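You operate a simulated robot arm through the tools that you are given. There is no shell and no other tool.

You are at the controls of a simulated robot arm. One attempt, no reset.

TASK
Put things in order on the top of the small table. At the end: the ochre ball from the top of the small table stands where the tan block with a green hook stood; the tan block with a green hook stands where the blue bag stood; the teal clip from the top of the small table stands on top of the cream block; the blue bag from the top of the small table is in the beige small basket; whatever was shut is shut again. Leave all else as you found it, and nothing knocked over.

The check looks at the end state, three seconds after you hand in, the way a careful person would. Anything else that was tipped, shoved, dropped, spilled or broken makes it a failure.

THE ROBOT
A 6-joint arm with a two-finger gripper, fixed in place. Base frame: the origin is at the foot of the arm, x ahead of it, y to its left, z up. Readings come in m, degrees, newtons and seconds.
With the tool pointing down near the work surface it reaches from about 0.38 to 0.68 m from the base axis. Its first joint turns from -66.0 to 66.0 degrees. Payload 2.45 kg.
Tool frame: the origin (TCP) lies between the finger pads and is the grasp point; the fingertips stand 0.03 m ahead of it; z points along the fingers, y is the line along which they close. The gripper opens to 0.106 m. The gripper's body begins 0.079 m behind the TCP.
Orientation is that of the tool frame in the base frame, as [roll, pitch, yaw] about the fixed x, y, z axes, in that order (R = Rz(yaw) Ry(pitch) Rx(roll)). With the fingers straight down and closing along the base's y, the tool's x points along the base's -x, its y along +y and its z along -z.

THE INTERFACE
- The arm moves only by the tool drive_tool. Its argument "deltas" is one flat list of numbers, 7 for each row, row after row: the turn, a rotation vector about the tool's x, y, z in units of 5 degrees (1.0 is 5 degrees), then the shift along the tool's x, y, z in units of 30 mm (1.0 is 30 mm), then the gripper command, from -1 (shut) to 1 (fully open), values between in proportion. In form: [rx, ry, rz, dx, dy, dz, fingers, rx, ry, rz, dx, dy, dz, fingers, ...]. A call has 1 to 20 rows; each row shifts and turns the commanded pose from where the row before left it, along the tool's axes as they then stand. A call with a number of a shift or a turn outside -1 to 1 is refused whole. A row lasts 0.2 s, in which the tool goes at most 0.05 m and 8.6 degrees; a call with a longer step from one row to the next is refused whole, and so is a gripper value outside its range. A pose out of reach is approached as far as the arm can. The call stops where the force on the tool passes 40 N (or 10 N more than at its start, if that is more) or the arm is blocked; 0.2 s more then pass. The fingers move at their own pace (about 0.153 m/s each) and stop on an object; they squeeze with about 39 N. The grip force told is the motor's: it shows also when the fingers shut on nothing. Time passes only in rows, and 0.2 s behind the last, so rows that do not move let the fingers close. The reply holds the time, the measured pose of the TCP, the force on the tool along the base axes, the opening and the grip force, in the units named above and with some noise, with the torque about the TCP (base axes, N m) and any sound that the robot's microphone picked up.
- Cameras (640 x 400 px; columns grow to the right, rows downward): "scene" is fixed at [0.0635, 0.4205, 1.394]; the picture's right is [-0.68, -0.73, 0.00], its down [-0.48, 0.45, -0.75] and it looks along [0.55, -0.51, -0.66] (base axes); focal length 352 px, centre (320, 200). "wrist" rides on the gripper at [0.076, -0.002, -0.106] in the tool frame; the picture's right is [0.02, 1.00, 0.00], its down [-0.78, 0.02, -0.62] and it looks along [-0.62, 0.01, 0.78] (tool axes); focal length 247 px, centre (320, 200). There is no depth. A picture from a camera that has moved, and an enlarged one, comes with that camera's place and axes in the base frame and with its lens.
- grab_frame(camera): a new picture of that camera. The clock stands still meanwhile.
- close_up(camera, box): a new picture of the part [left, top, right, bottom] of that camera's present view, enlarged. The clock stands still meanwhile.
- finish_job(): hands the job in; it is judged then, once.

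Nothing tells you positions but the pictures and the camera data. Unless the task says otherwise, let go and move clear before handing in.

The tools are called after "Request:" as name(argument=value, ...) on one line, values as JSON. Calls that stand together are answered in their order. drive_tool: Moves the arm, as the interface text tells. Its arguments: {"type":"object","properties":{"deltas":{"type":"array"}},"required":["deltas"]} The other tools are called the same way: grab_frame (camera) takes a picture; close_up (camera, box) takes an enlarged picture of a part of a camera's view; finish_job () hands the job in.

At the start:

```text
t: 0.0
tcp_pos: [0.3797, -0.0565, 0.9703]
tcp_rot: [180.0, 0.0, -180.0]
force: [0.5, 0.0, -0.1]
moment: [0.03, -0.01, -0.02]
gripper_width: 0.1062
grip_force: 0.0
```

scene: 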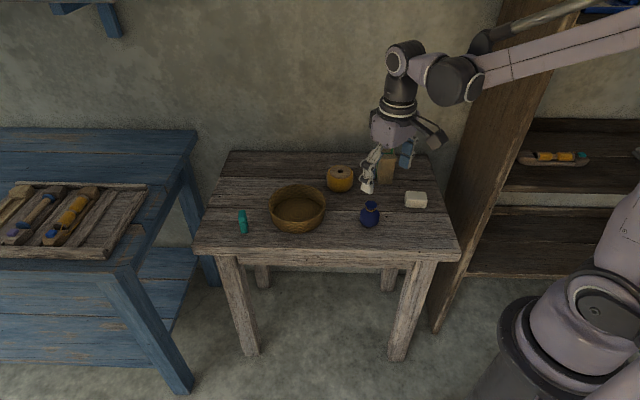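
wrist: 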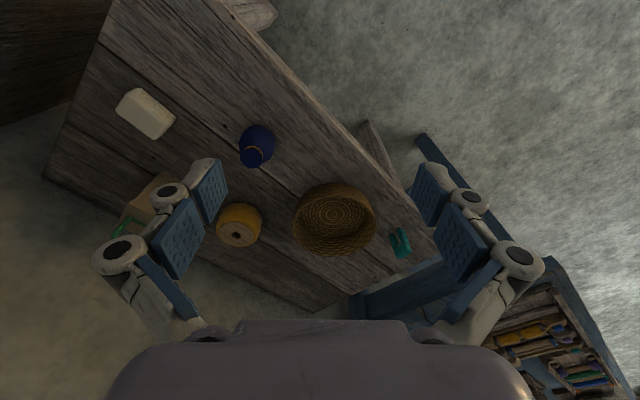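

I see a small table with a teal clip, a beige basket, an ochre ball, a blue bag, a cream block and (partly hidden behind the gripper) a tan block with a green hook. I'll take enlarged pictures first to work out the positions.

Request:
close_up(camera="scene", box=[190, 130, 470, 305])

Request:
close_up(camera="wrist", box=[40, 40, 460, 310])

Request:
close_up(camera="scene", box=[320, 140, 450, 240])

```text
2.29 times, centred on (330, 218) of scene
camera zoom: at [0.0635, 0.4205, 1.394], right [-0.68, -0.73, 0.0], down [-0.48, 0.45, -0.75], along [0.55, -0.51, -0.66], focal length 805 px, centre (297, 160)
```

zoom: 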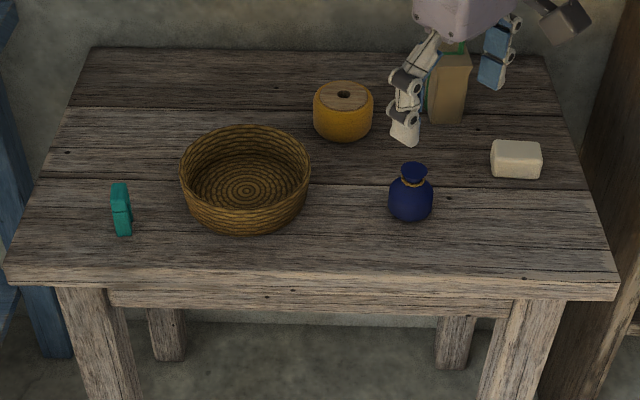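

```text
1.48 times, centred on (250, 175) of wrist
camera zoom: at [0.3033, -0.0587, 1.0769], right [-0.02, 1.0, 0.0], down [0.78, 0.02, 0.62], along [0.62, 0.01, -0.78], focal length 366 px, centre (424, 237)
```

zoom: 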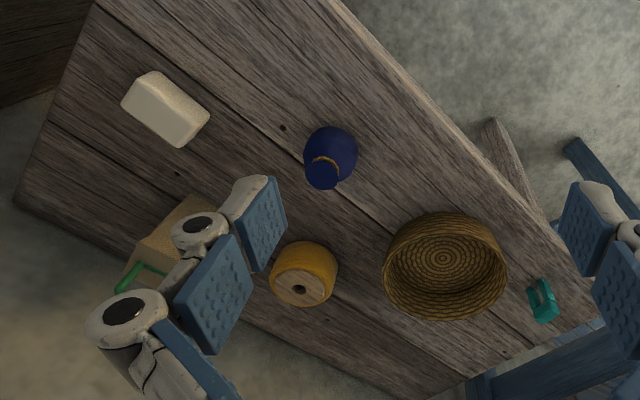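

```text
4.00 times, centred on (385, 190) of scene
camera zoom: at [0.0635, 0.4205, 1.394], right [-0.68, -0.73, 0.0], down [-0.48, 0.45, -0.75], along [0.55, -0.51, -0.66], focal length 1409 px, centre (60, 240)
```

zoom: 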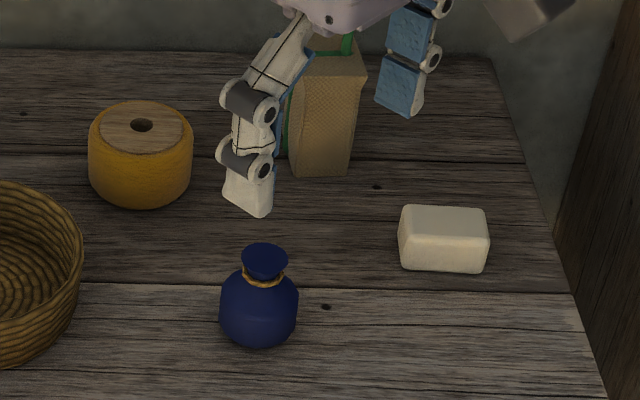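

The table top seems to be near z≈0.7, with the bag around (0.48, -0.16). I'll slide the arm sideways at this height so the hidden block comes into view and I get second viewpoints.

Request:
drive_tool(deltas=[0, 0, 0, 0, 1, 0, 1, 0, 0, 0, 0, 1, 0, 1, 0, 0, 0, 0, 1, 0, 1, 0, 0, 0, 0, 1, 0, 1, 0, 0, 0, 0, 1, 0, 1, 0, 0, 0, 0, 1, 0, 1, 0, 0, 0, 0, 0, 0, 1])

Request:
grab_frame(camera="scene")

Request:
grab_frame(camera="wrist")

```text
t: 1.6
tcp_pos: [0.3793, 0.1232, 0.9701]
tcp_rot: [179.9, 0.0, -180.0]
force: [1.5, 0.3, -0.2]
moment: [0.0, 0.01, -0.04]
gripper_width: 0.1062
grip_force: 0.1
```

```text
taken
```

scene: 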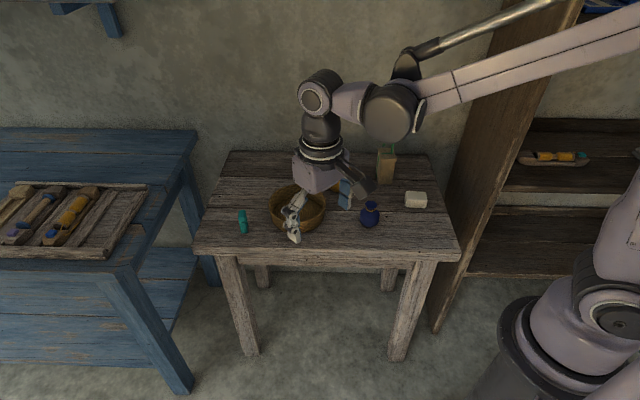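

```text
taken
camera wrist: at [0.303, 0.1221, 1.077], right [-0.02, 1.0, 0.0], down [0.78, 0.02, 0.62], along [0.62, 0.01, -0.78], focal length 247 px, centre (320, 200)
```

wrist: 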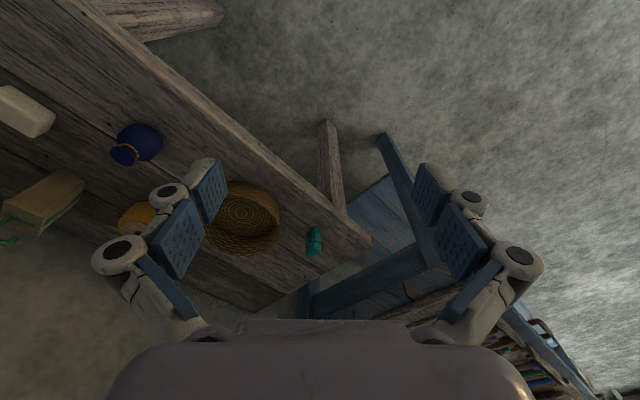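

Request:
close_up(camera="scene", box=[340, 140, 450, 240])

Request:
close_up(camera="wrist", box=[0, 60, 340, 280])

Request:
close_up(camera="scene", box=[190, 140, 470, 315])

```text
4.00 times, centred on (395, 190) of scene
camera zoom: at [0.0634, 0.4205, 1.394], right [-0.68, -0.73, 0.0], down [-0.48, 0.45, -0.75], along [0.55, -0.51, -0.66], focal length 1409 px, centre (20, 240)
```

zoom: 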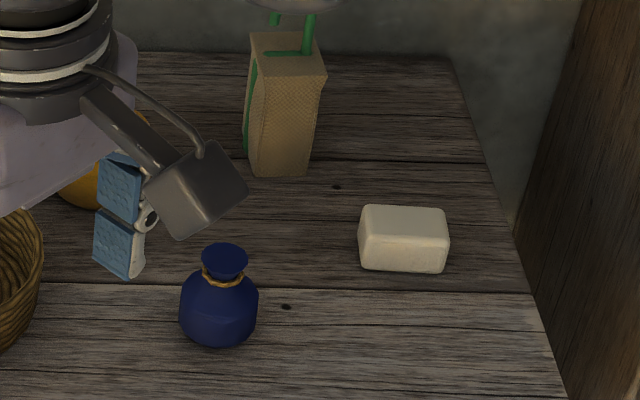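

```text
1.82 times, centred on (170, 170) of wrist
camera zoom: at [0.303, 0.1221, 1.077], right [-0.02, 1.0, 0.0], down [0.78, 0.02, 0.62], along [0.62, 0.01, -0.78], focal length 449 px, centre (593, 254)
```

zoom: 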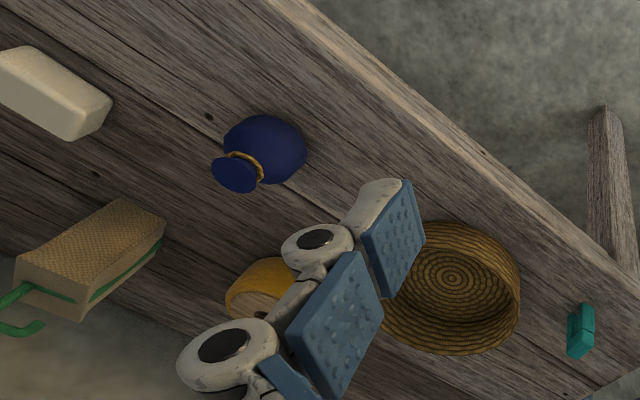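

```text
2.29 times, centred on (330, 228) of scene
camera zoom: at [0.0634, 0.4205, 1.394], right [-0.68, -0.73, 0.0], down [-0.48, 0.45, -0.75], along [0.55, -0.51, -0.66], focal length 805 px, centre (297, 137)
```

zoom: 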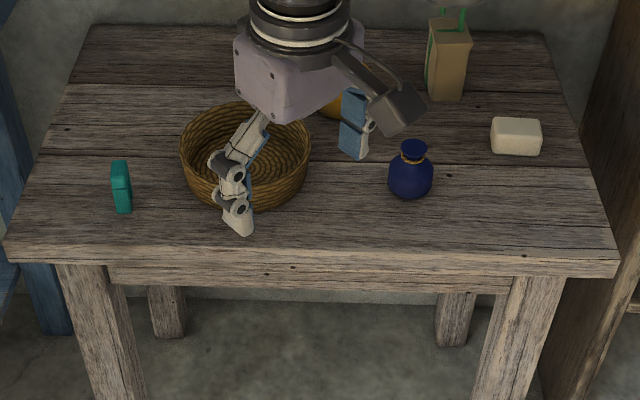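

The bag sits near (0.46, -0.13), the tan block near (0.55, -0.30), the cream block near (0.43, -0.29), the ball near (0.63, -0.19), the basket near (0.61, -0.01) and the clip near (0.67, 0.13). I'll move over the bag for a better triangulation.

Request:
drive_tool(deltas=[0, 0, 0, -0.148, -0.937, 0, 1, 0, 0, 0, -0.148, -0.937, 0, 1, 0, 0, 0, -0.148, -0.937, 0, 1, 0, 0, 0, -0.148, -0.937, 0, 1, 0, 0, 0, -0.148, -0.937, 0, 1, 0, 0, 0, -0.148, -0.937, 0, 1, 0, 0, 0, -0.148, -0.937, 0, 1, 0, 0, 0, -0.148, -0.937, 0, 1, 0, 0, 0, -0.148, -0.937, 0, 1, 0, 0, 0, 0, 0, 0, 1])

Request:
grab_frame(camera="wrist")

Request:
close_up(camera="wrist", box=[180, 40, 460, 215])

Request:
close_up(camera="scene", box=[220, 140, 380, 240])

```text
t: 3.8
tcp_pos: [0.4203, -0.1292, 0.9704]
tcp_rot: [-180.0, 0.0, 180.0]
force: [-0.2, 0.0, 0.5]
moment: [0.02, 0.04, 0.0]
gripper_width: 0.1061
grip_force: 0.0
```

```text
taken
camera wrist: at [0.3436, -0.1313, 1.0775], right [-0.02, 1.0, 0.0], down [0.78, 0.02, 0.62], along [0.62, 0.01, -0.78], focal length 247 px, centre (320, 200)
```

wrist: 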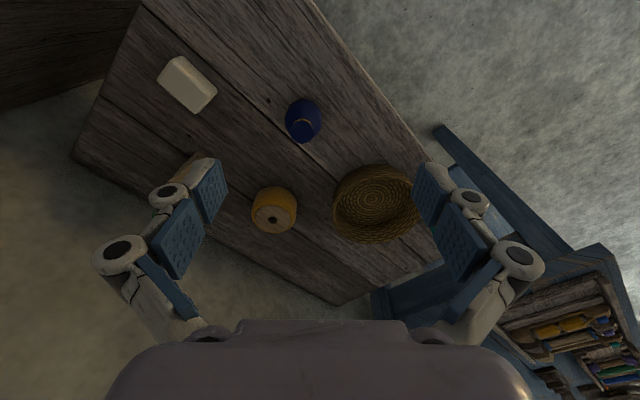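

```text
2.29 times, centred on (320, 128) of wrist
camera zoom: at [0.3436, -0.1313, 1.0775], right [-0.02, 1.0, 0.0], down [0.78, 0.02, 0.62], along [0.62, 0.01, -0.78], focal length 564 px, centre (320, 366)
```

zoom: 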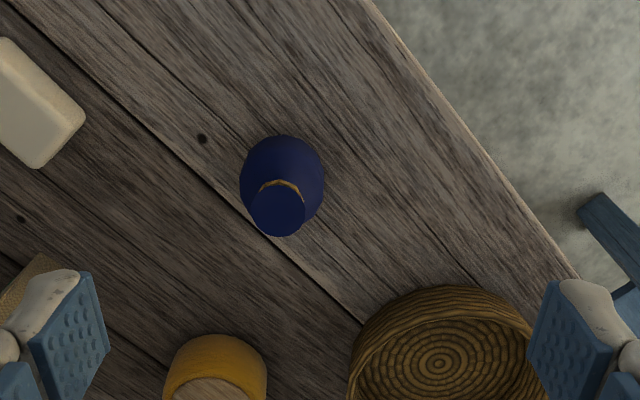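

```text
4.00 times, centred on (300, 190) of scene
camera zoom: at [0.0635, 0.4205, 1.394], right [-0.68, -0.73, 0.0], down [-0.48, 0.45, -0.75], along [0.55, -0.51, -0.66], focal length 1409 px, centre (400, 240)
```

zoom: 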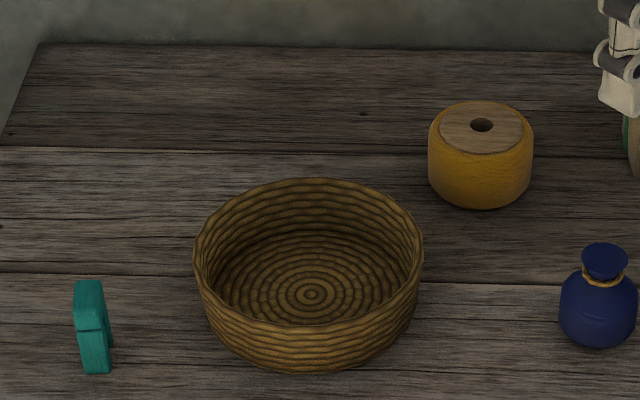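

From two wrist views the table top is at z≈0.703, the bag is about at (0.471, -0.153), the tan block near (0.565, -0.335), the ball near (0.645, -0.21), and the clip near the outer limit. Next I look at the tan block and cream block from above.

Request:
drive_tool(deltas=[0, 0, 0, -0.143, -0.957, 0, 1, 0, 0, 0, -0.143, -0.957, 0, 1, 0, 0, 0, -0.143, -0.957, 0, 1, 0, 0, 0, -0.143, -0.957, 0, 1, 0, 0, 0, -0.143, -0.957, 0, 1, 0, 0, 0, -0.143, -0.957, 0, 1, 0, 0, 0, -0.143, -0.957, 0, 1, 0, 0, 0, 0, 0, 0, 1])

Request:
grab_frame(camera="wrist")

Request:
close_up(camera="wrist", box=[210, 80, 434, 220])

Request:
grab_frame(camera="scene")

```text
t: 5.6
tcp_pos: [0.4492, -0.3307, 0.9698]
tcp_rot: [-180.0, 0.1, -180.0]
force: [-0.3, 0.0, -0.1]
moment: [-0.01, 0.0, -0.04]
gripper_width: 0.1058
grip_force: 0.2
```

```text
taken
camera wrist: at [0.3737, -0.333, 1.0766], right [-0.02, 1.0, 0.0], down [0.78, 0.02, 0.62], along [0.62, 0.01, -0.78], focal length 247 px, centre (320, 200)
```

wrist: 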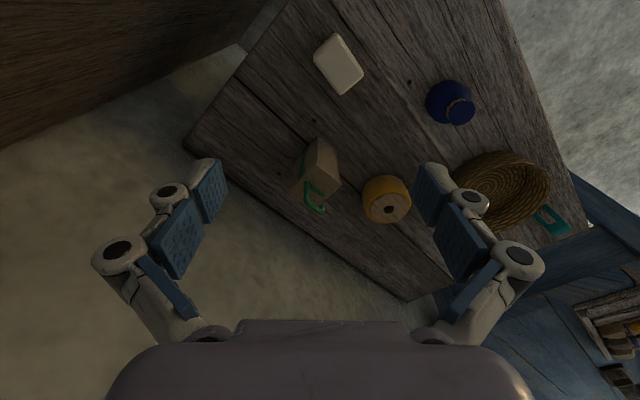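

```text
2.86 times, centred on (322, 150) of wrist
camera zoom: at [0.3737, -0.333, 1.0766], right [-0.02, 1.0, 0.0], down [0.78, 0.02, 0.62], along [0.62, 0.01, -0.78], focal length 706 px, centre (314, 343)
```

zoom: 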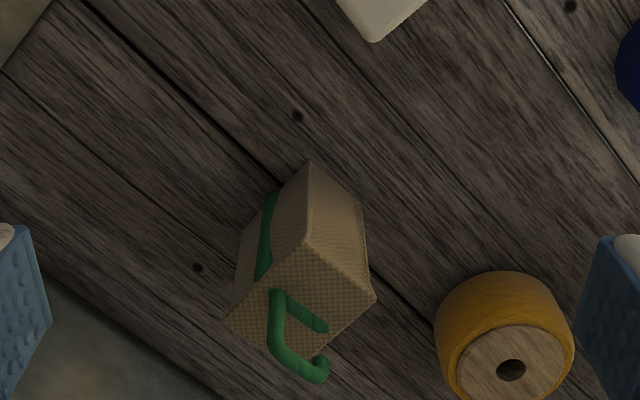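

```text
taken
```

scene: 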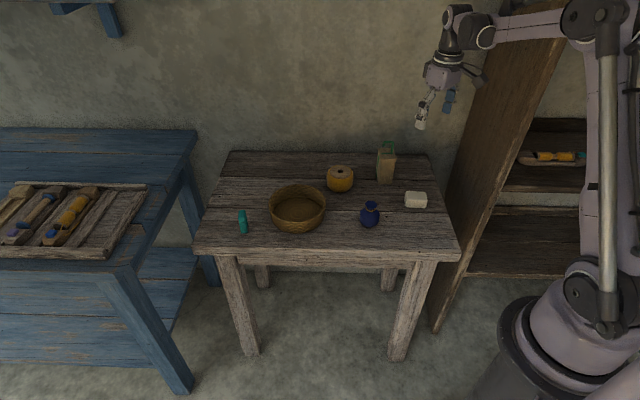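

Request:
close_up(camera="wrist", box=[275, 125, 355, 225])

Request:
close_up(camera="scene", box=[350, 130, 430, 180])

Request:
close_up(camera="scene", box=[350, 170, 446, 230])

Request:
close_up(camera="wrist", box=[290, 20, 402, 90])

Request:
close_up(camera="scene", box=[222, 190, 270, 250])

```text
4.00 times, centred on (315, 175) of wrist
camera zoom: at [0.3737, -0.333, 1.0766], right [-0.02, 1.0, 0.0], down [0.78, 0.02, 0.62], along [0.62, 0.01, -0.78], focal length 988 px, centre (340, 300)
```

zoom: 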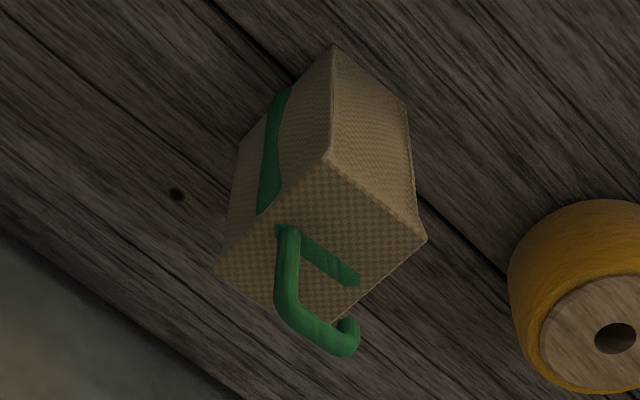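

```text
8.00 times, centred on (390, 155) of scene
camera zoom: at [0.0635, 0.4205, 1.394], right [-0.68, -0.73, 0.0], down [-0.48, 0.45, -0.75], along [0.55, -0.51, -0.66], focal length 2818 px, centre (-240, 560)
```

zoom: 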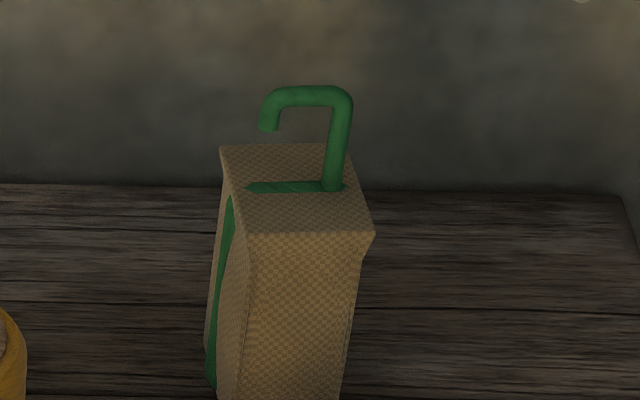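

```text
6.67 times, centred on (398, 200) of scene
camera zoom: at [0.0635, 0.4205, 1.394], right [-0.68, -0.73, 0.0], down [-0.48, 0.45, -0.75], along [0.55, -0.51, -0.66], focal length 2348 px, centre (-200, 200)
```

zoom: 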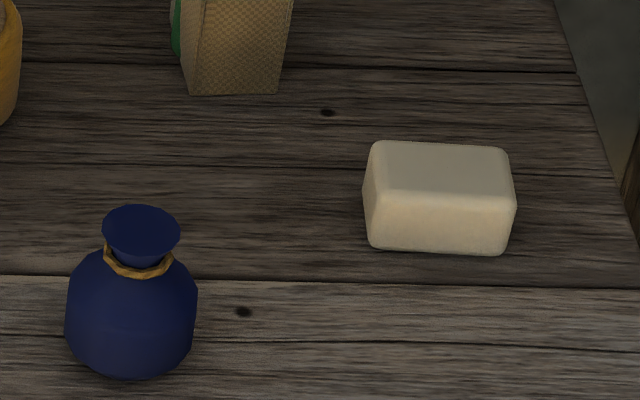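

```text
5.71 times, centred on (346, 55) of wrist
camera zoom: at [0.3737, -0.333, 1.0766], right [-0.02, 1.0, 0.0], down [0.78, 0.02, 0.62], along [0.62, 0.01, -0.78], focal length 1411 px, centre (171, 1029)
```

zoom: 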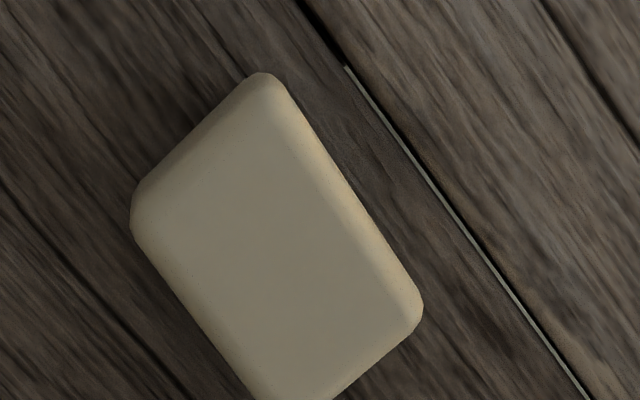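

```text
6.67 times, centred on (246, 220) of scene
camera zoom: at [0.0635, 0.4205, 1.394], right [-0.68, -0.73, 0.0], down [-0.48, 0.45, -0.75], along [0.55, -0.51, -0.66], focal length 2348 px, centre (813, 67)
```

zoom: 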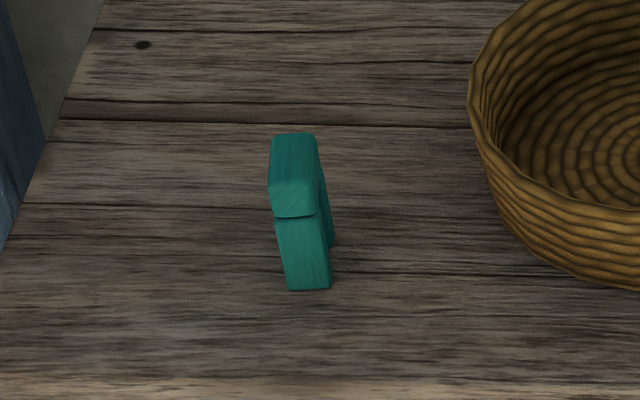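

The tan block is about 0.041×0.055 m at its base, ~0.094 m high, aligned at ~47°, centred at about (0.573, -0.337), hook top near z≈0.84. I'll begin with the bag: move above it and check alignment.

Request:
drive_tool(deltas=[0, 0, 0, -0.104, 0.846, 0.571, 1, 0, 0, 0, -0.104, 0.846, 0.571, 1, 0, 0, 0, -0.104, 0.846, 0.571, 1, 0, 0, 0, -0.104, 0.846, 0.571, 1, 0, 0, 0, -0.104, 0.846, 0.571, 1, 0, 0, 0, -0.104, 0.846, 0.571, 1, 0, 0, 0, -0.104, 0.846, 0.571, 1, 0, 0, 0, 0, 0, 0, 1])

Request:
grab_frame(camera="wrist")

Request:
close_up(camera="wrist", box=[240, 60, 400, 160])

Request:
close_up(camera="scene", box=[310, 150, 438, 230])

```text
t: 7.4
tcp_pos: [0.4723, -0.1521, 0.8497]
tcp_rot: [-180.0, 0.0, 179.9]
force: [0.3, -1.0, 0.0]
moment: [0.02, 0.02, 0.01]
gripper_width: 0.1061
grip_force: 0.1
```

```text
taken
camera wrist: at [0.395, -0.1547, 0.9568], right [-0.02, 1.0, 0.0], down [0.78, 0.02, 0.62], along [0.62, 0.01, -0.78], focal length 247 px, centre (320, 200)
```

wrist: 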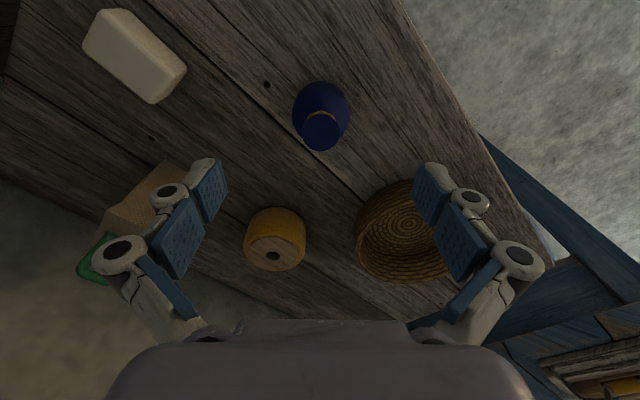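

```text
4.00 times, centred on (320, 110) of wrist
camera zoom: at [0.395, -0.1547, 0.9568], right [-0.02, 1.0, 0.0], down [0.78, 0.02, 0.62], along [0.62, 0.01, -0.78], focal length 988 px, centre (320, 560)
```

zoom: 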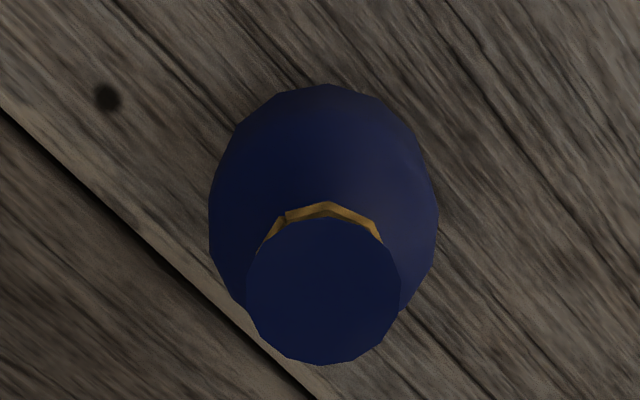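

```text
5.00 times, centred on (374, 190) of scene
camera zoom: at [0.0634, 0.4205, 1.394], right [-0.68, -0.73, 0.0], down [-0.48, 0.45, -0.75], along [0.55, -0.51, -0.66], focal length 1761 px, centre (50, 250)
```

zoom: 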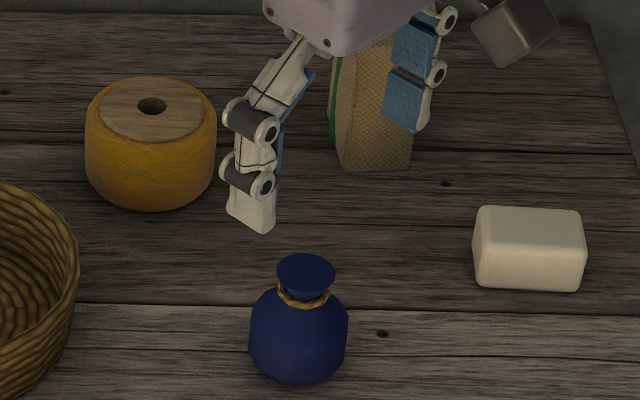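

The bag's axis is at about (0.471, -0.153), nearly exactly below the tool. I'll descend to z≈0.740 and close on the body.

Request:
drive_tool(deltas=[0, 0, 0, 0.03, -0.04, 0.733, 1, 0, 0, 0, 0, 0, 0.733, 1, 0, 0, 0, 0, 0, 0.733, 1, 0, 0, 0, 0, 0, 0.733, 1, 0, 0, 0, 0, 0, 0.733, 1, 0, 0, 0, 0, 0, 0, 1])

Request:
grab_frame(camera="wrist")

Request:
close_up(camera="scene", box=[310, 150, 438, 230])

```text
t: 8.8
tcp_pos: [0.4708, -0.1554, 0.7394]
tcp_rot: [-180.0, 0.0, -180.0]
force: [0.6, -0.2, -0.2]
moment: [0.0, 0.02, 0.02]
gripper_width: 0.1058
grip_force: 0.0
```

```text
taken
camera wrist: at [0.3937, -0.157, 0.8466], right [-0.02, 1.0, 0.0], down [0.78, 0.02, 0.62], along [0.62, 0.01, -0.78], focal length 247 px, centre (320, 200)
```

wrist: 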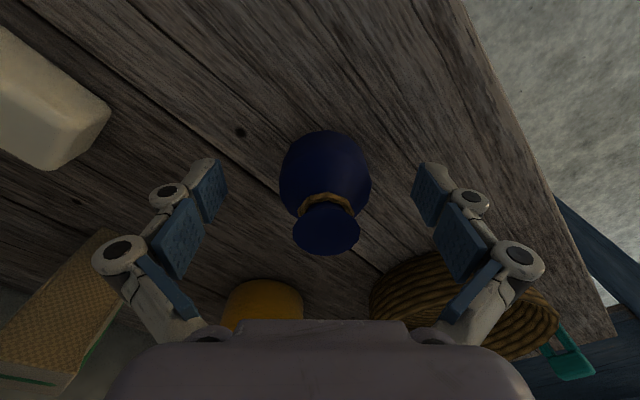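

```text
5.00 times, centred on (374, 190) of scene
camera zoom: at [0.0635, 0.4205, 1.394], right [-0.68, -0.73, 0.0], down [-0.48, 0.45, -0.75], along [0.55, -0.51, -0.66], focal length 1761 px, centre (50, 250)
```

zoom: 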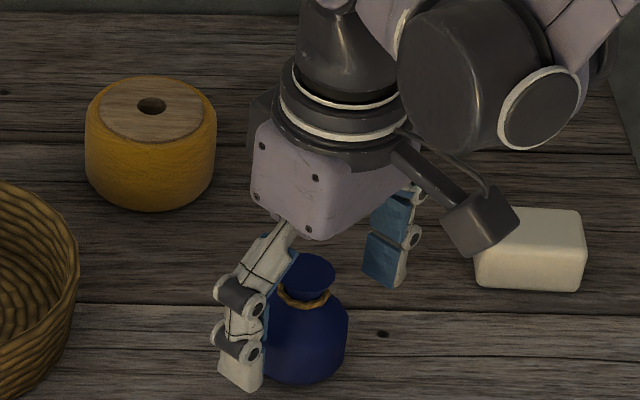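

Request:
drive_tool(deltas=[0, 0, 0, 0, 0.07, 0, 0.6, 0, 0, 0, 0, 0, 0, 0.2, 0, 0, 0, 0, 0, 0, -0.3, 0, 0, 0, 0, 0, 0, -1, 0, 0, 0, 0, 0, 0, -1, 0, 0, 0, 0, 0, 0, -1])

Request:
grab_frame(camera="wrist")

```text
t: 10.2
tcp_pos: [0.4699, -0.1512, 0.7403]
tcp_rot: [-180.0, -0.1, 179.9]
force: [-0.6, 1.6, 7.7]
moment: [0.19, -0.05, 0.09]
gripper_width: 0.05
grip_force: 38.9
```

```text
taken
camera wrist: at [0.3939, -0.1543, 0.847], right [-0.02, 1.0, 0.0], down [0.78, 0.02, 0.62], along [0.62, 0.01, -0.78], focal length 247 px, centre (320, 200)
```

wrist: 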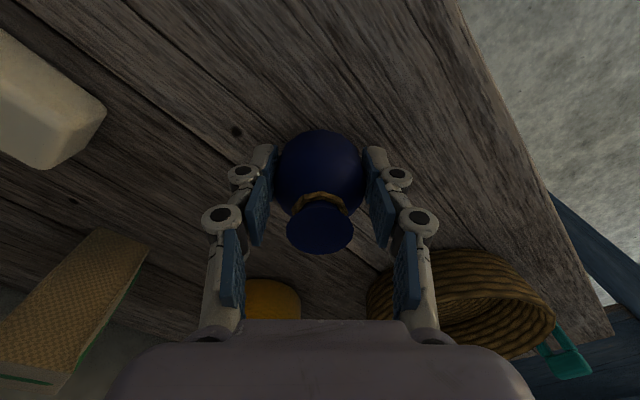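

The bag is gripped (opening 0.050 m). I'll lift it gently and check that it holds.

Request:
drive_tool(deltas=[0, 0, 0, 0, 0, -0.3, -1, 0, 0, 0, 0, 0, -0.7, -1, 0, 0, 0, 0, 0, -1, -1, 0, 0, 0, 0, 0, -1, -1, 0, 0, 0, 0, 0, -1, -1, 0, 0, 0, 0, 0, 0, -1])

Request:
grab_frame(camera="wrist")

Request:
grab_frame(camera="scene")

```text
t: 11.6
tcp_pos: [0.4713, -0.1513, 0.8606]
tcp_rot: [-179.9, 0.0, -180.0]
force: [-0.8, -0.3, -1.2]
moment: [0.01, 0.03, 0.02]
gripper_width: 0.0498
grip_force: 39.5
```

```text
taken
camera wrist: at [0.3943, -0.1535, 0.9676], right [-0.02, 1.0, 0.0], down [0.78, 0.02, 0.62], along [0.62, 0.01, -0.78], focal length 247 px, centre (320, 200)
```

wrist: 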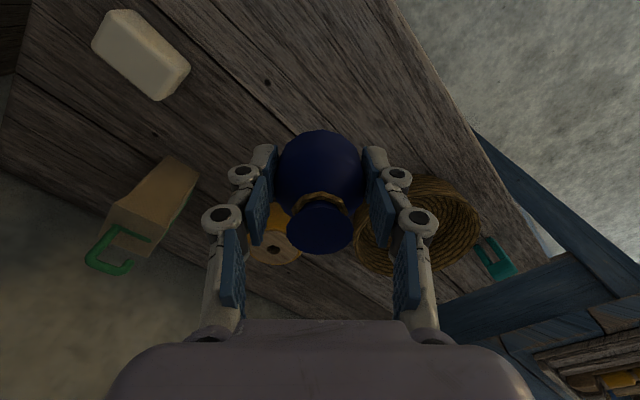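

```text
taken
```

scene: 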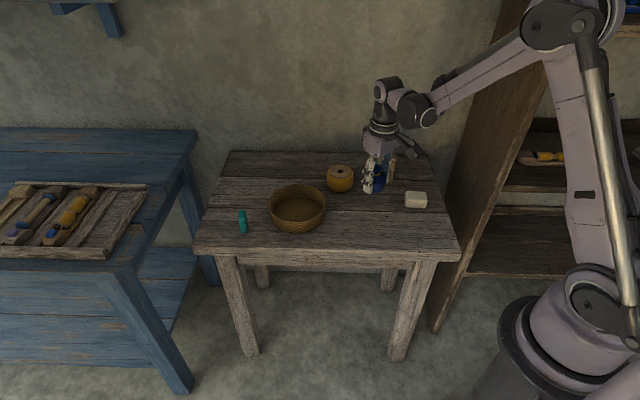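

The bag is held firmly. The basket's centre is about (0.632, -0.029) with rim at z≈0.75; I'll move above it.

Request:
drive_tool(deltas=[0, 0, 0, -0.893, 0.68, 0, -1, 0, 0, 0, -0.893, 0.68, 0, -1, 0, 0, 0, -0.893, 0.68, 0, -1, 0, 0, 0, -0.893, 0.68, 0, -1, 0, 0, 0, -0.893, 0.68, 0, -1, 0, 0, 0, -0.893, 0.68, 0, -1, 0, 0, 0, 0, 0, 0, -1])

Request:
grab_frame(camera="wrist")

Request:
close_up(camera="scene", box=[230, 130, 390, 250])

```text
t: 13.2
tcp_pos: [0.6309, -0.0288, 0.8604]
tcp_rot: [-180.0, 0.0, -180.0]
force: [-0.7, -0.1, -0.3]
moment: [-0.03, 0.01, 0.0]
gripper_width: 0.0494
grip_force: 39.1
```

```text
taken
camera wrist: at [0.5546, -0.0311, 0.9674], right [-0.02, 1.0, 0.0], down [0.78, 0.02, 0.62], along [0.62, 0.01, -0.78], focal length 247 px, centre (320, 200)
```

wrist: 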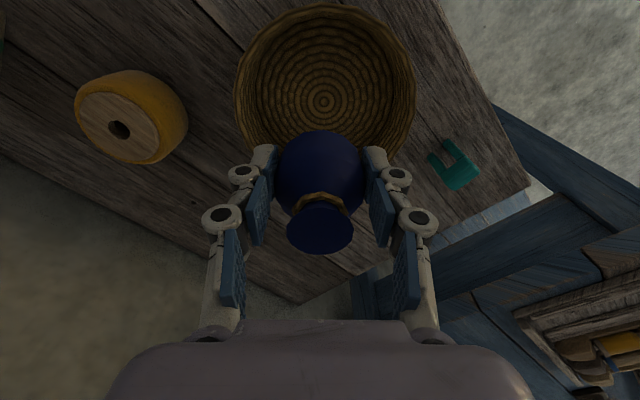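

```text
3.33 times, centred on (310, 190) of scene
camera zoom: at [0.0635, 0.4205, 1.394], right [-0.68, -0.73, 0.0], down [-0.48, 0.45, -0.75], along [0.55, -0.51, -0.66], focal length 1174 px, centre (353, 233)
```

zoom: 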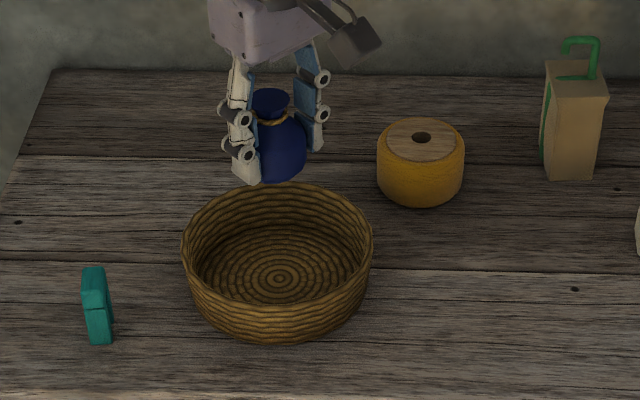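

Request:
drive_tool(deltas=[0, 0, 0, 0, 0.03, 0.7, -1, 0, 0, 0, 0, 0, 0.7, -1, 0, 0, 0, 0, 0, 0.7, -1, 0, 0, 0, 0, 0, 0.7, -1, 0, 0, 0, 0, 0, 0.6, -1, 0, 0, 0, 0, 0, 0, -1])

Request:
grab_frame(camera="wrist")

Request:
close_up(camera="scene", box=[230, 130, 390, 250])

```text
t: 14.6
tcp_pos: [0.6318, -0.0281, 0.7581]
tcp_rot: [-180.0, 0.0, -179.9]
force: [-0.2, 0.2, -1.1]
moment: [-0.01, -0.01, 0.0]
gripper_width: 0.0494
grip_force: 39.2
```

```text
taken
camera wrist: at [0.5551, -0.0306, 0.8654], right [-0.02, 1.0, 0.0], down [0.78, 0.02, 0.62], along [0.62, 0.01, -0.78], focal length 247 px, centre (320, 200)
```

wrist: 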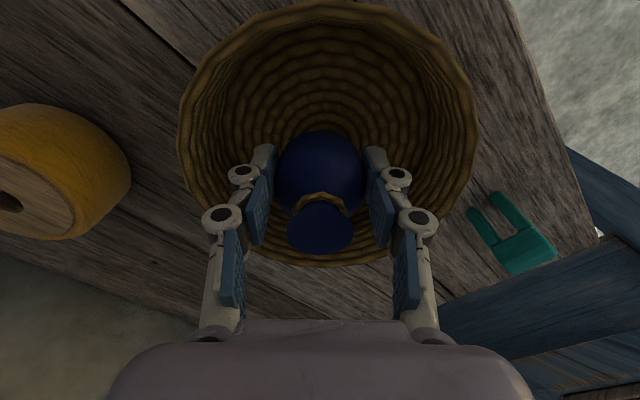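

```text
3.33 times, centred on (310, 190) of scene
camera zoom: at [0.0635, 0.4205, 1.394], right [-0.68, -0.73, 0.0], down [-0.48, 0.45, -0.75], along [0.55, -0.51, -0.66], focal length 1174 px, centre (353, 233)
```

zoom: 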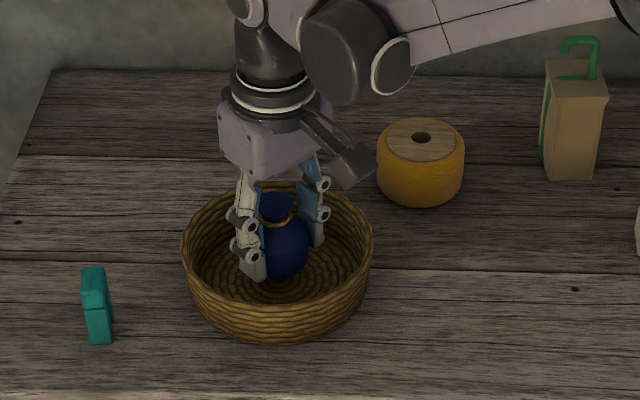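

Request:
drive_tool(deltas=[0, 0, 0, 0, 0, 0.1, -1, 0, 0, 0, 0, 0, 0.1, -1, 0, 0, 0, 0, 0, 0, -1])

```text
t: 15.4
tcp_pos: [0.6321, -0.0285, 0.7531]
tcp_rot: [-179.9, 0.0, 179.8]
force: [-0.6, 0.0, -0.4]
moment: [-0.02, 0.03, -0.02]
gripper_width: 0.0492
grip_force: 39.3
```

Request:
drive_tool(deltas=[0, 0, 0, 0, 0, 0.08, -1, 0, 0, 0, 0, 0, 0.05, -1, 0, 0, 0, 0, 0, 0, -1])

```text
t: 16.2
tcp_pos: [0.6314, -0.03, 0.7487]
tcp_rot: [-179.9, 0.0, 180.0]
force: [0.2, 0.1, 0.1]
moment: [0.02, 0.02, 0.01]
gripper_width: 0.0494
grip_force: 38.7
```

Request:
drive_tool(deltas=[0, 0, 0, 0, 0, 0.07, -1, 0, 0, 0, 0, 0, 0, -1])

```text
t: 16.8
tcp_pos: [0.6316, -0.0283, 0.7466]
tcp_rot: [179.9, 0.0, -180.0]
force: [-1.2, -0.3, 10.8]
moment: [-0.03, -0.04, 0.08]
gripper_width: 0.0493
grip_force: 38.7
```

The bag has touched the basket floor (force about 11 N). I'll release it with a moderate opening that stays clear of the basket wall.

Request:
drive_tool(deltas=[0, 0, 0, 0, 0, -0.03, -0.1, 0, 0, 0, 0, 0, 0, 0.1, 0, 0, 0, 0, 0, 0, 0.35, 0, 0, 0, 0, 0, 0, 0.35])

Request:
grab_frame(camera="wrist")

Request:
close_up(camera="scene", box=[230, 130, 390, 250])

```text
t: 17.8
tcp_pos: [0.6311, -0.0288, 0.7483]
tcp_rot: [-180.0, 0.0, -180.0]
force: [-0.3, -0.5, 0.0]
moment: [-0.03, 0.04, -0.04]
gripper_width: 0.0715
grip_force: 0.1
```

```text
taken
camera wrist: at [0.5547, -0.0303, 0.8543], right [-0.02, 1.0, 0.0], down [0.78, 0.02, 0.62], along [0.62, 0.01, -0.78], focal length 247 px, centre (320, 200)
```

wrist: 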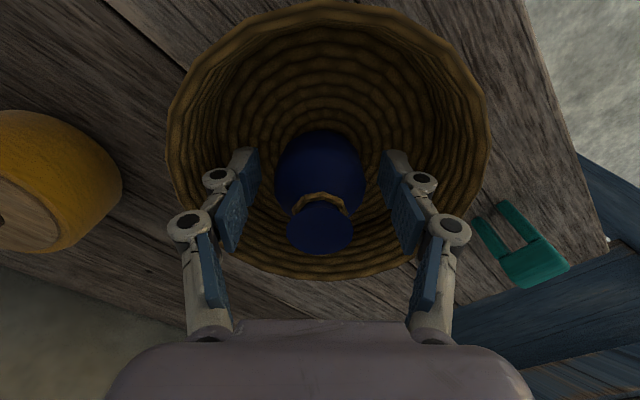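

```text
3.33 times, centred on (310, 190) of scene
camera zoom: at [0.0635, 0.4205, 1.394], right [-0.68, -0.73, 0.0], down [-0.48, 0.45, -0.75], along [0.55, -0.51, -0.66], focal length 1174 px, centre (353, 233)
```

zoom: 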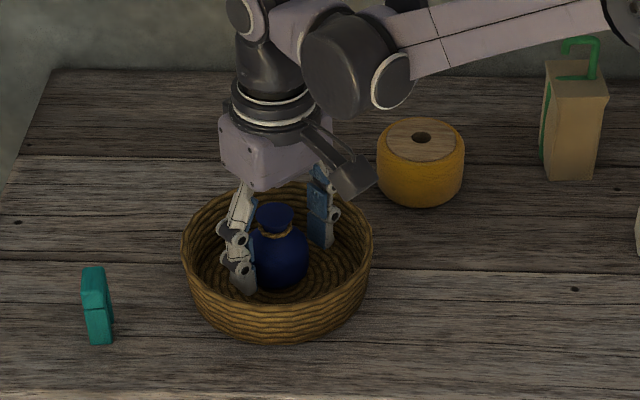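

The bag stands free in the basket; I lift straight up.

Request:
drive_tool(deltas=[0, 0, 0, 0, 0, -0.4, 0.35, 0, 0, 0, 0, 0, -0.8, 0.35, 0, 0, 0, 0, 0, -1, 0.35, 0, 0, 0, 0, 0, -1, 0.35, 0, 0, 0, 0, 0, -1, 0.7, 0, 0, 0, 0, 0, -0.5, 1, 0, 0, 0, 0, 0, 0, 1])

Request:
grab_frame(camera="wrist")

Request:
close_up(camera="wrist", box=[400, 100, 500, 200])

Request:
close_up(camera="wrist", box=[60, 60, 220, 180])

```text
t: 19.4
tcp_pos: [0.6302, -0.0284, 0.8879]
tcp_rot: [-180.0, 0.0, -179.9]
force: [-0.4, 0.1, 0.7]
moment: [0.01, -0.02, -0.03]
gripper_width: 0.106
grip_force: 0.1
```

```text
taken
camera wrist: at [0.5541, -0.0298, 0.9951], right [-0.02, 1.0, 0.0], down [0.78, 0.02, 0.62], along [0.62, 0.01, -0.78], focal length 247 px, centre (320, 200)
```

wrist: 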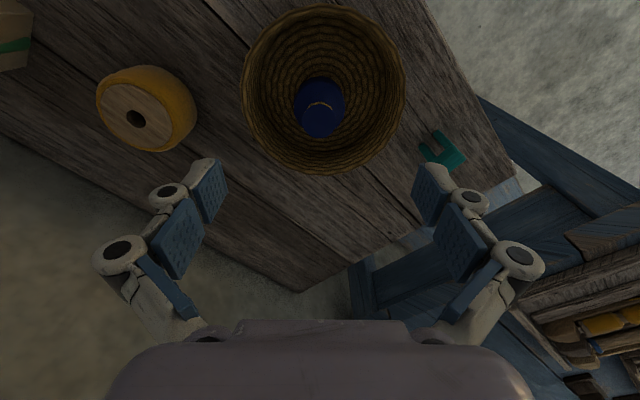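

```text
4.00 times, centred on (450, 150) of wrist
camera zoom: at [0.5541, -0.0298, 0.9951], right [-0.02, 1.0, 0.0], down [0.78, 0.02, 0.62], along [0.62, 0.01, -0.78], focal length 988 px, centre (-200, 400)
```

zoom: 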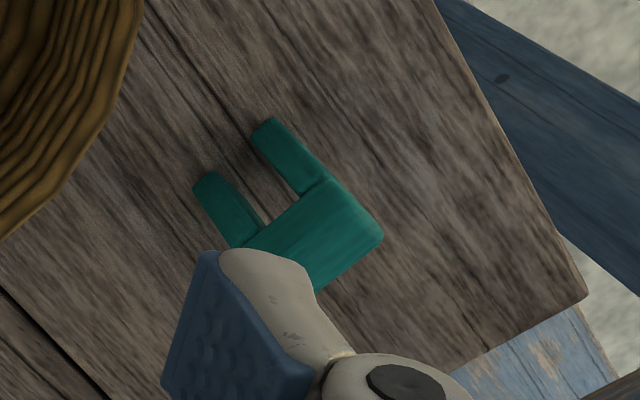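

```text
3.33 times, centred on (140, 120) of wrist
camera zoom: at [0.5541, -0.0298, 0.9951], right [-0.02, 1.0, 0.0], down [0.78, 0.02, 0.62], along [0.62, 0.01, -0.78], focal length 823 px, centre (920, 467)
```

zoom: 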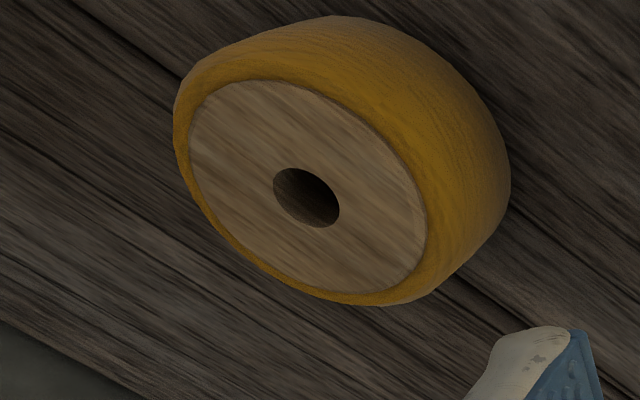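

The bag is in the basket. Next is the tan block: I move above it (staying higher than the hook) and then turn the gripper 43° to line up with its sides.

Request:
drive_tool(deltas=[0, 0, 0, 0.1733, -0.9352, -0.1273, 1, 0, 0, 0, 0.1733, -0.9352, -0.1273, 1, 0, 0, 0, 0.1733, -0.9352, -0.1273, 1, 0, 0, 0, 0.1733, -0.9352, -0.1273, 1, 0, 0, 0, 0.1733, -0.9352, -0.1273, 1, 0, 0, 0, 0.1733, -0.9352, -0.1273, 1, 0, 0, 0, 0.1733, -0.9352, -0.1273, 1, 0, 0, 0, 0.1733, -0.9352, -0.1273, 1, 0, 0, 0, 0.1733, -0.9352, -0.1273, 1, 0, 0, 0, 0.1733, -0.9352, -0.1273, 1, 0, 0, 0, 0.1733, -0.9352, -0.1273, 1, 0, 0, 0, 0, 0, 0, 1])

Request:
drive_tool(deltas=[0, 0, 0.956, 0, 0, 0, 1, 0, 0, 0.956, 0, 0, 0, 1, 0, 0, 0.956, 0, 0, 0, 1, 0, 0, 0.956, 0, 0, 0, 1, 0, 0, 0.956, 0, 0, 0, 1, 0, 0, 0.956, 0, 0, 0, 1, 0, 0, 0.956, 0, 0, 0, 1, 0, 0, 0.956, 0, 0, 0, 1, 0, 0, 0.956, 0, 0, 0, 1, 0, 0, 0, 0, 0, 0, 1])

Request:
grab_frame(camera="wrist")

Request:
grab_frame(camera="scene")

```text
t: 22.0
tcp_pos: [0.5741, -0.3391, 0.9301]
tcp_rot: [179.9, -0.1, 180.0]
force: [-0.8, -0.4, 0.1]
moment: [0.0, -0.02, 0.0]
gripper_width: 0.1061
grip_force: 0.1
```

```text
t: 24.2
tcp_pos: [0.5747, -0.3375, 0.9299]
tcp_rot: [-180.0, 0.0, 136.9]
force: [0.2, 0.8, -0.8]
moment: [-0.03, 0.0, -0.01]
gripper_width: 0.1058
grip_force: 0.2
```

```text
taken
camera wrist: at [0.5172, -0.287, 1.0369], right [0.67, 0.74, 0.0], down [0.58, -0.52, 0.62], along [0.46, -0.41, -0.78], focal length 247 px, centre (320, 200)
```

wrist: 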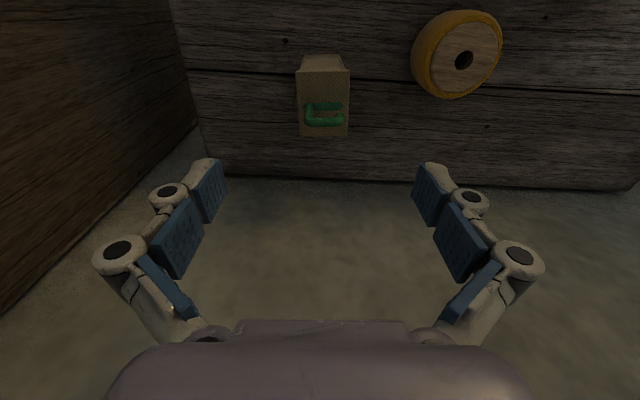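

```text
taken
```

scene: 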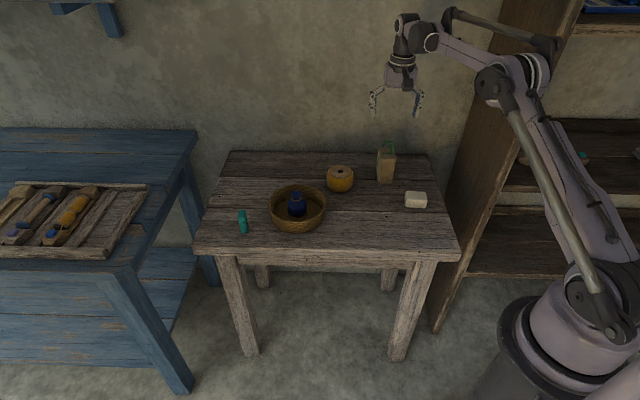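

Request:
close_up(camera="wrist", box=[280, 40, 376, 150])

Request:
close_up(camera="wrist", box=[390, 0, 520, 110])

Request:
close_up(camera="scene", box=[230, 80, 440, 215])

```text
3.64 times, centred on (328, 95) of wrist
camera zoom: at [0.5172, -0.287, 1.0369], right [0.67, 0.74, 0.0], down [0.58, -0.52, 0.62], along [0.46, -0.41, -0.78], focal length 898 px, centre (291, 582)
```

zoom: 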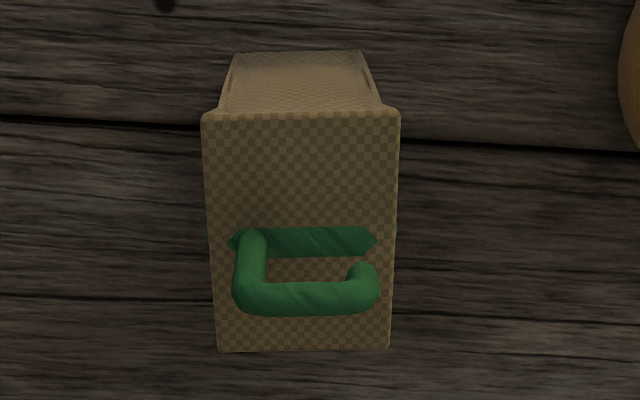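

```text
3.64 times, centred on (455, 55) of wrist
camera zoom: at [0.5172, -0.287, 1.0369], right [0.67, 0.74, 0.0], down [0.58, -0.52, 0.62], along [0.46, -0.41, -0.78], focal length 898 px, centre (-171, 727)
```

zoom: 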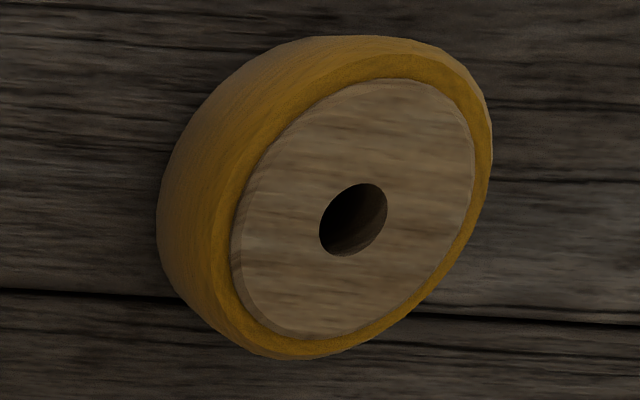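

```text
2.96 times, centred on (335, 148) of scene
camera zoom: at [0.0635, 0.4205, 1.394], right [-0.68, -0.73, 0.0], down [-0.48, 0.45, -0.75], along [0.55, -0.51, -0.66], focal length 1044 px, centre (276, 356)
```

zoom: 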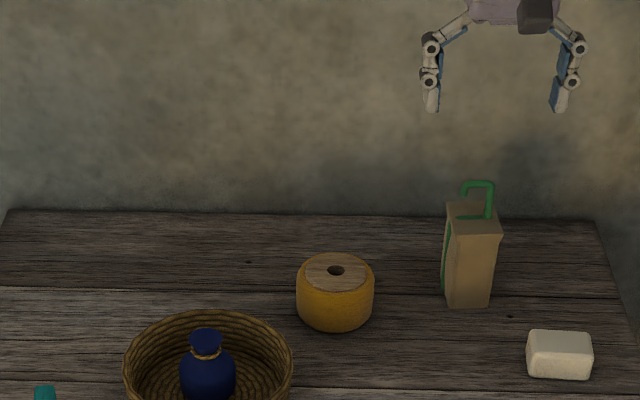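

The block's top centre is about (0.574, -0.336), its yaw about 49°, and the hook top is near z≈0.842. I'll trim the yaw by 2° and descend so the palm stays above the hook.

Request:
drive_tool(deltas=[0, 0, -0.4, 0.05, 0, 0, 1, 0, 0, 0, 0, 0, 0.8, 1, 0, 0, 0, 0, 0, 0.8, 1, 0, 0, 0, 0, 0, 0.8, 1, 0, 0, 0, 0, 0, 0.6, 1, 0, 0, 0, 0, 0, 0, 1])

Request:
grab_frame(camera="wrist")

Request:
close_up(camera="scene", box=[310, 110, 450, 210])

```text
t: 25.6
tcp_pos: [0.5729, -0.3361, 0.8395]
tcp_rot: [-180.0, 0.0, 139.0]
force: [-0.5, -0.3, -0.6]
moment: [-0.02, -0.01, 0.02]
gripper_width: 0.106
grip_force: 0.0
```

```text
taken
camera wrist: at [0.5139, -0.2883, 0.9468], right [0.64, 0.77, 0.0], down [0.6, -0.5, 0.62], along [0.48, -0.4, -0.78], focal length 247 px, centre (320, 200)
```

wrist: 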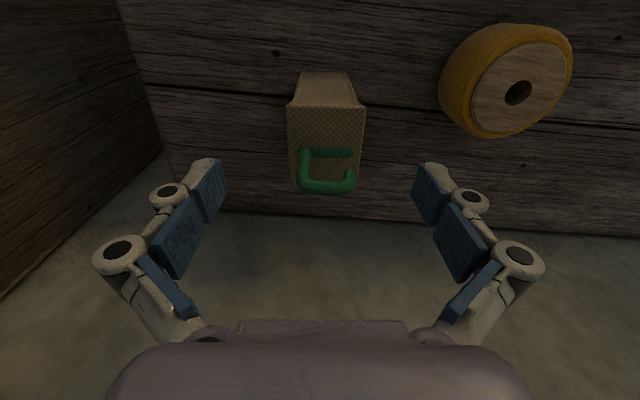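

```text
4.00 times, centred on (380, 160) of scene
camera zoom: at [0.0635, 0.4205, 1.394], right [-0.68, -0.73, 0.0], down [-0.48, 0.45, -0.75], along [0.55, -0.51, -0.66], focal length 1409 px, centre (80, 360)
```

zoom: 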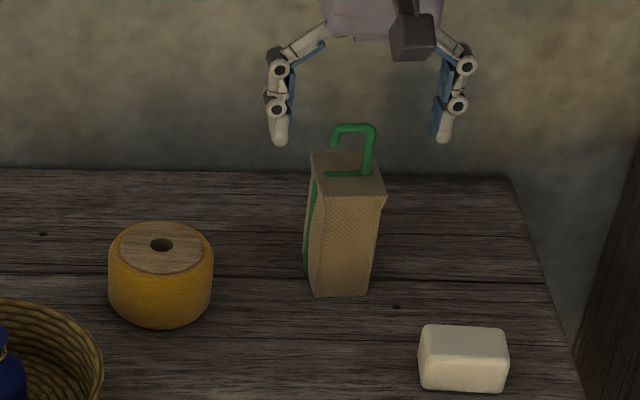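

Request:
drive_tool(deltas=[0, 0, 0, 0, 0.06, 0.6, 1, 0, 0, 0, 0, 0, 0.6, 1, 0, 0, 0, 0, 0, 0.5, 1, 0, 0, 0, 0, 0, 0.28, 1, 0, 0, 0, 0, 0, 0, 1])

Request:
grab_frame(camera="wrist")

Request:
close_up(camera="scene", box=[310, 110, 450, 210])

```text
t: 26.8
tcp_pos: [0.573, -0.3354, 0.7807]
tcp_rot: [-180.0, 0.0, 138.9]
force: [0.3, -0.1, -0.2]
moment: [0.01, -0.01, -0.01]
gripper_width: 0.1059
grip_force: 0.1
```

```text
taken
camera wrist: at [0.5155, -0.2867, 0.8876], right [0.64, 0.77, 0.0], down [0.6, -0.5, 0.62], along [0.48, -0.4, -0.78], focal length 247 px, centre (320, 200)
```

wrist: 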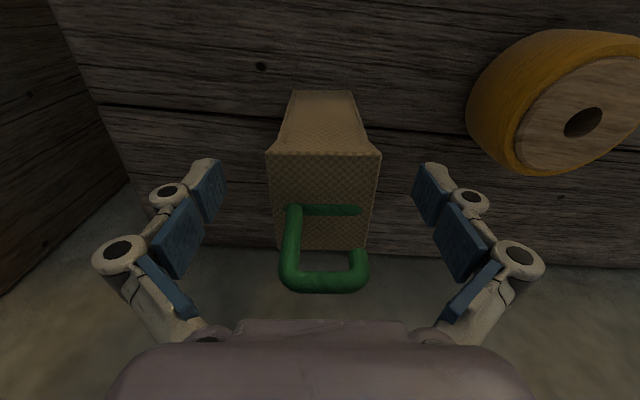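

```text
4.00 times, centred on (380, 160) of scene
camera zoom: at [0.0635, 0.4205, 1.394], right [-0.68, -0.73, 0.0], down [-0.48, 0.45, -0.75], along [0.55, -0.51, -0.66], focal length 1409 px, centre (80, 360)
```

zoom: 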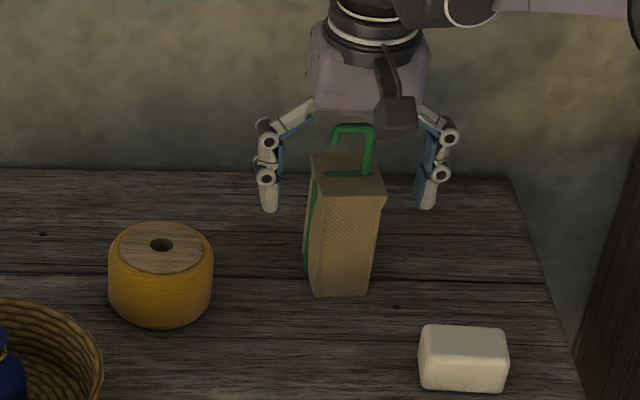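

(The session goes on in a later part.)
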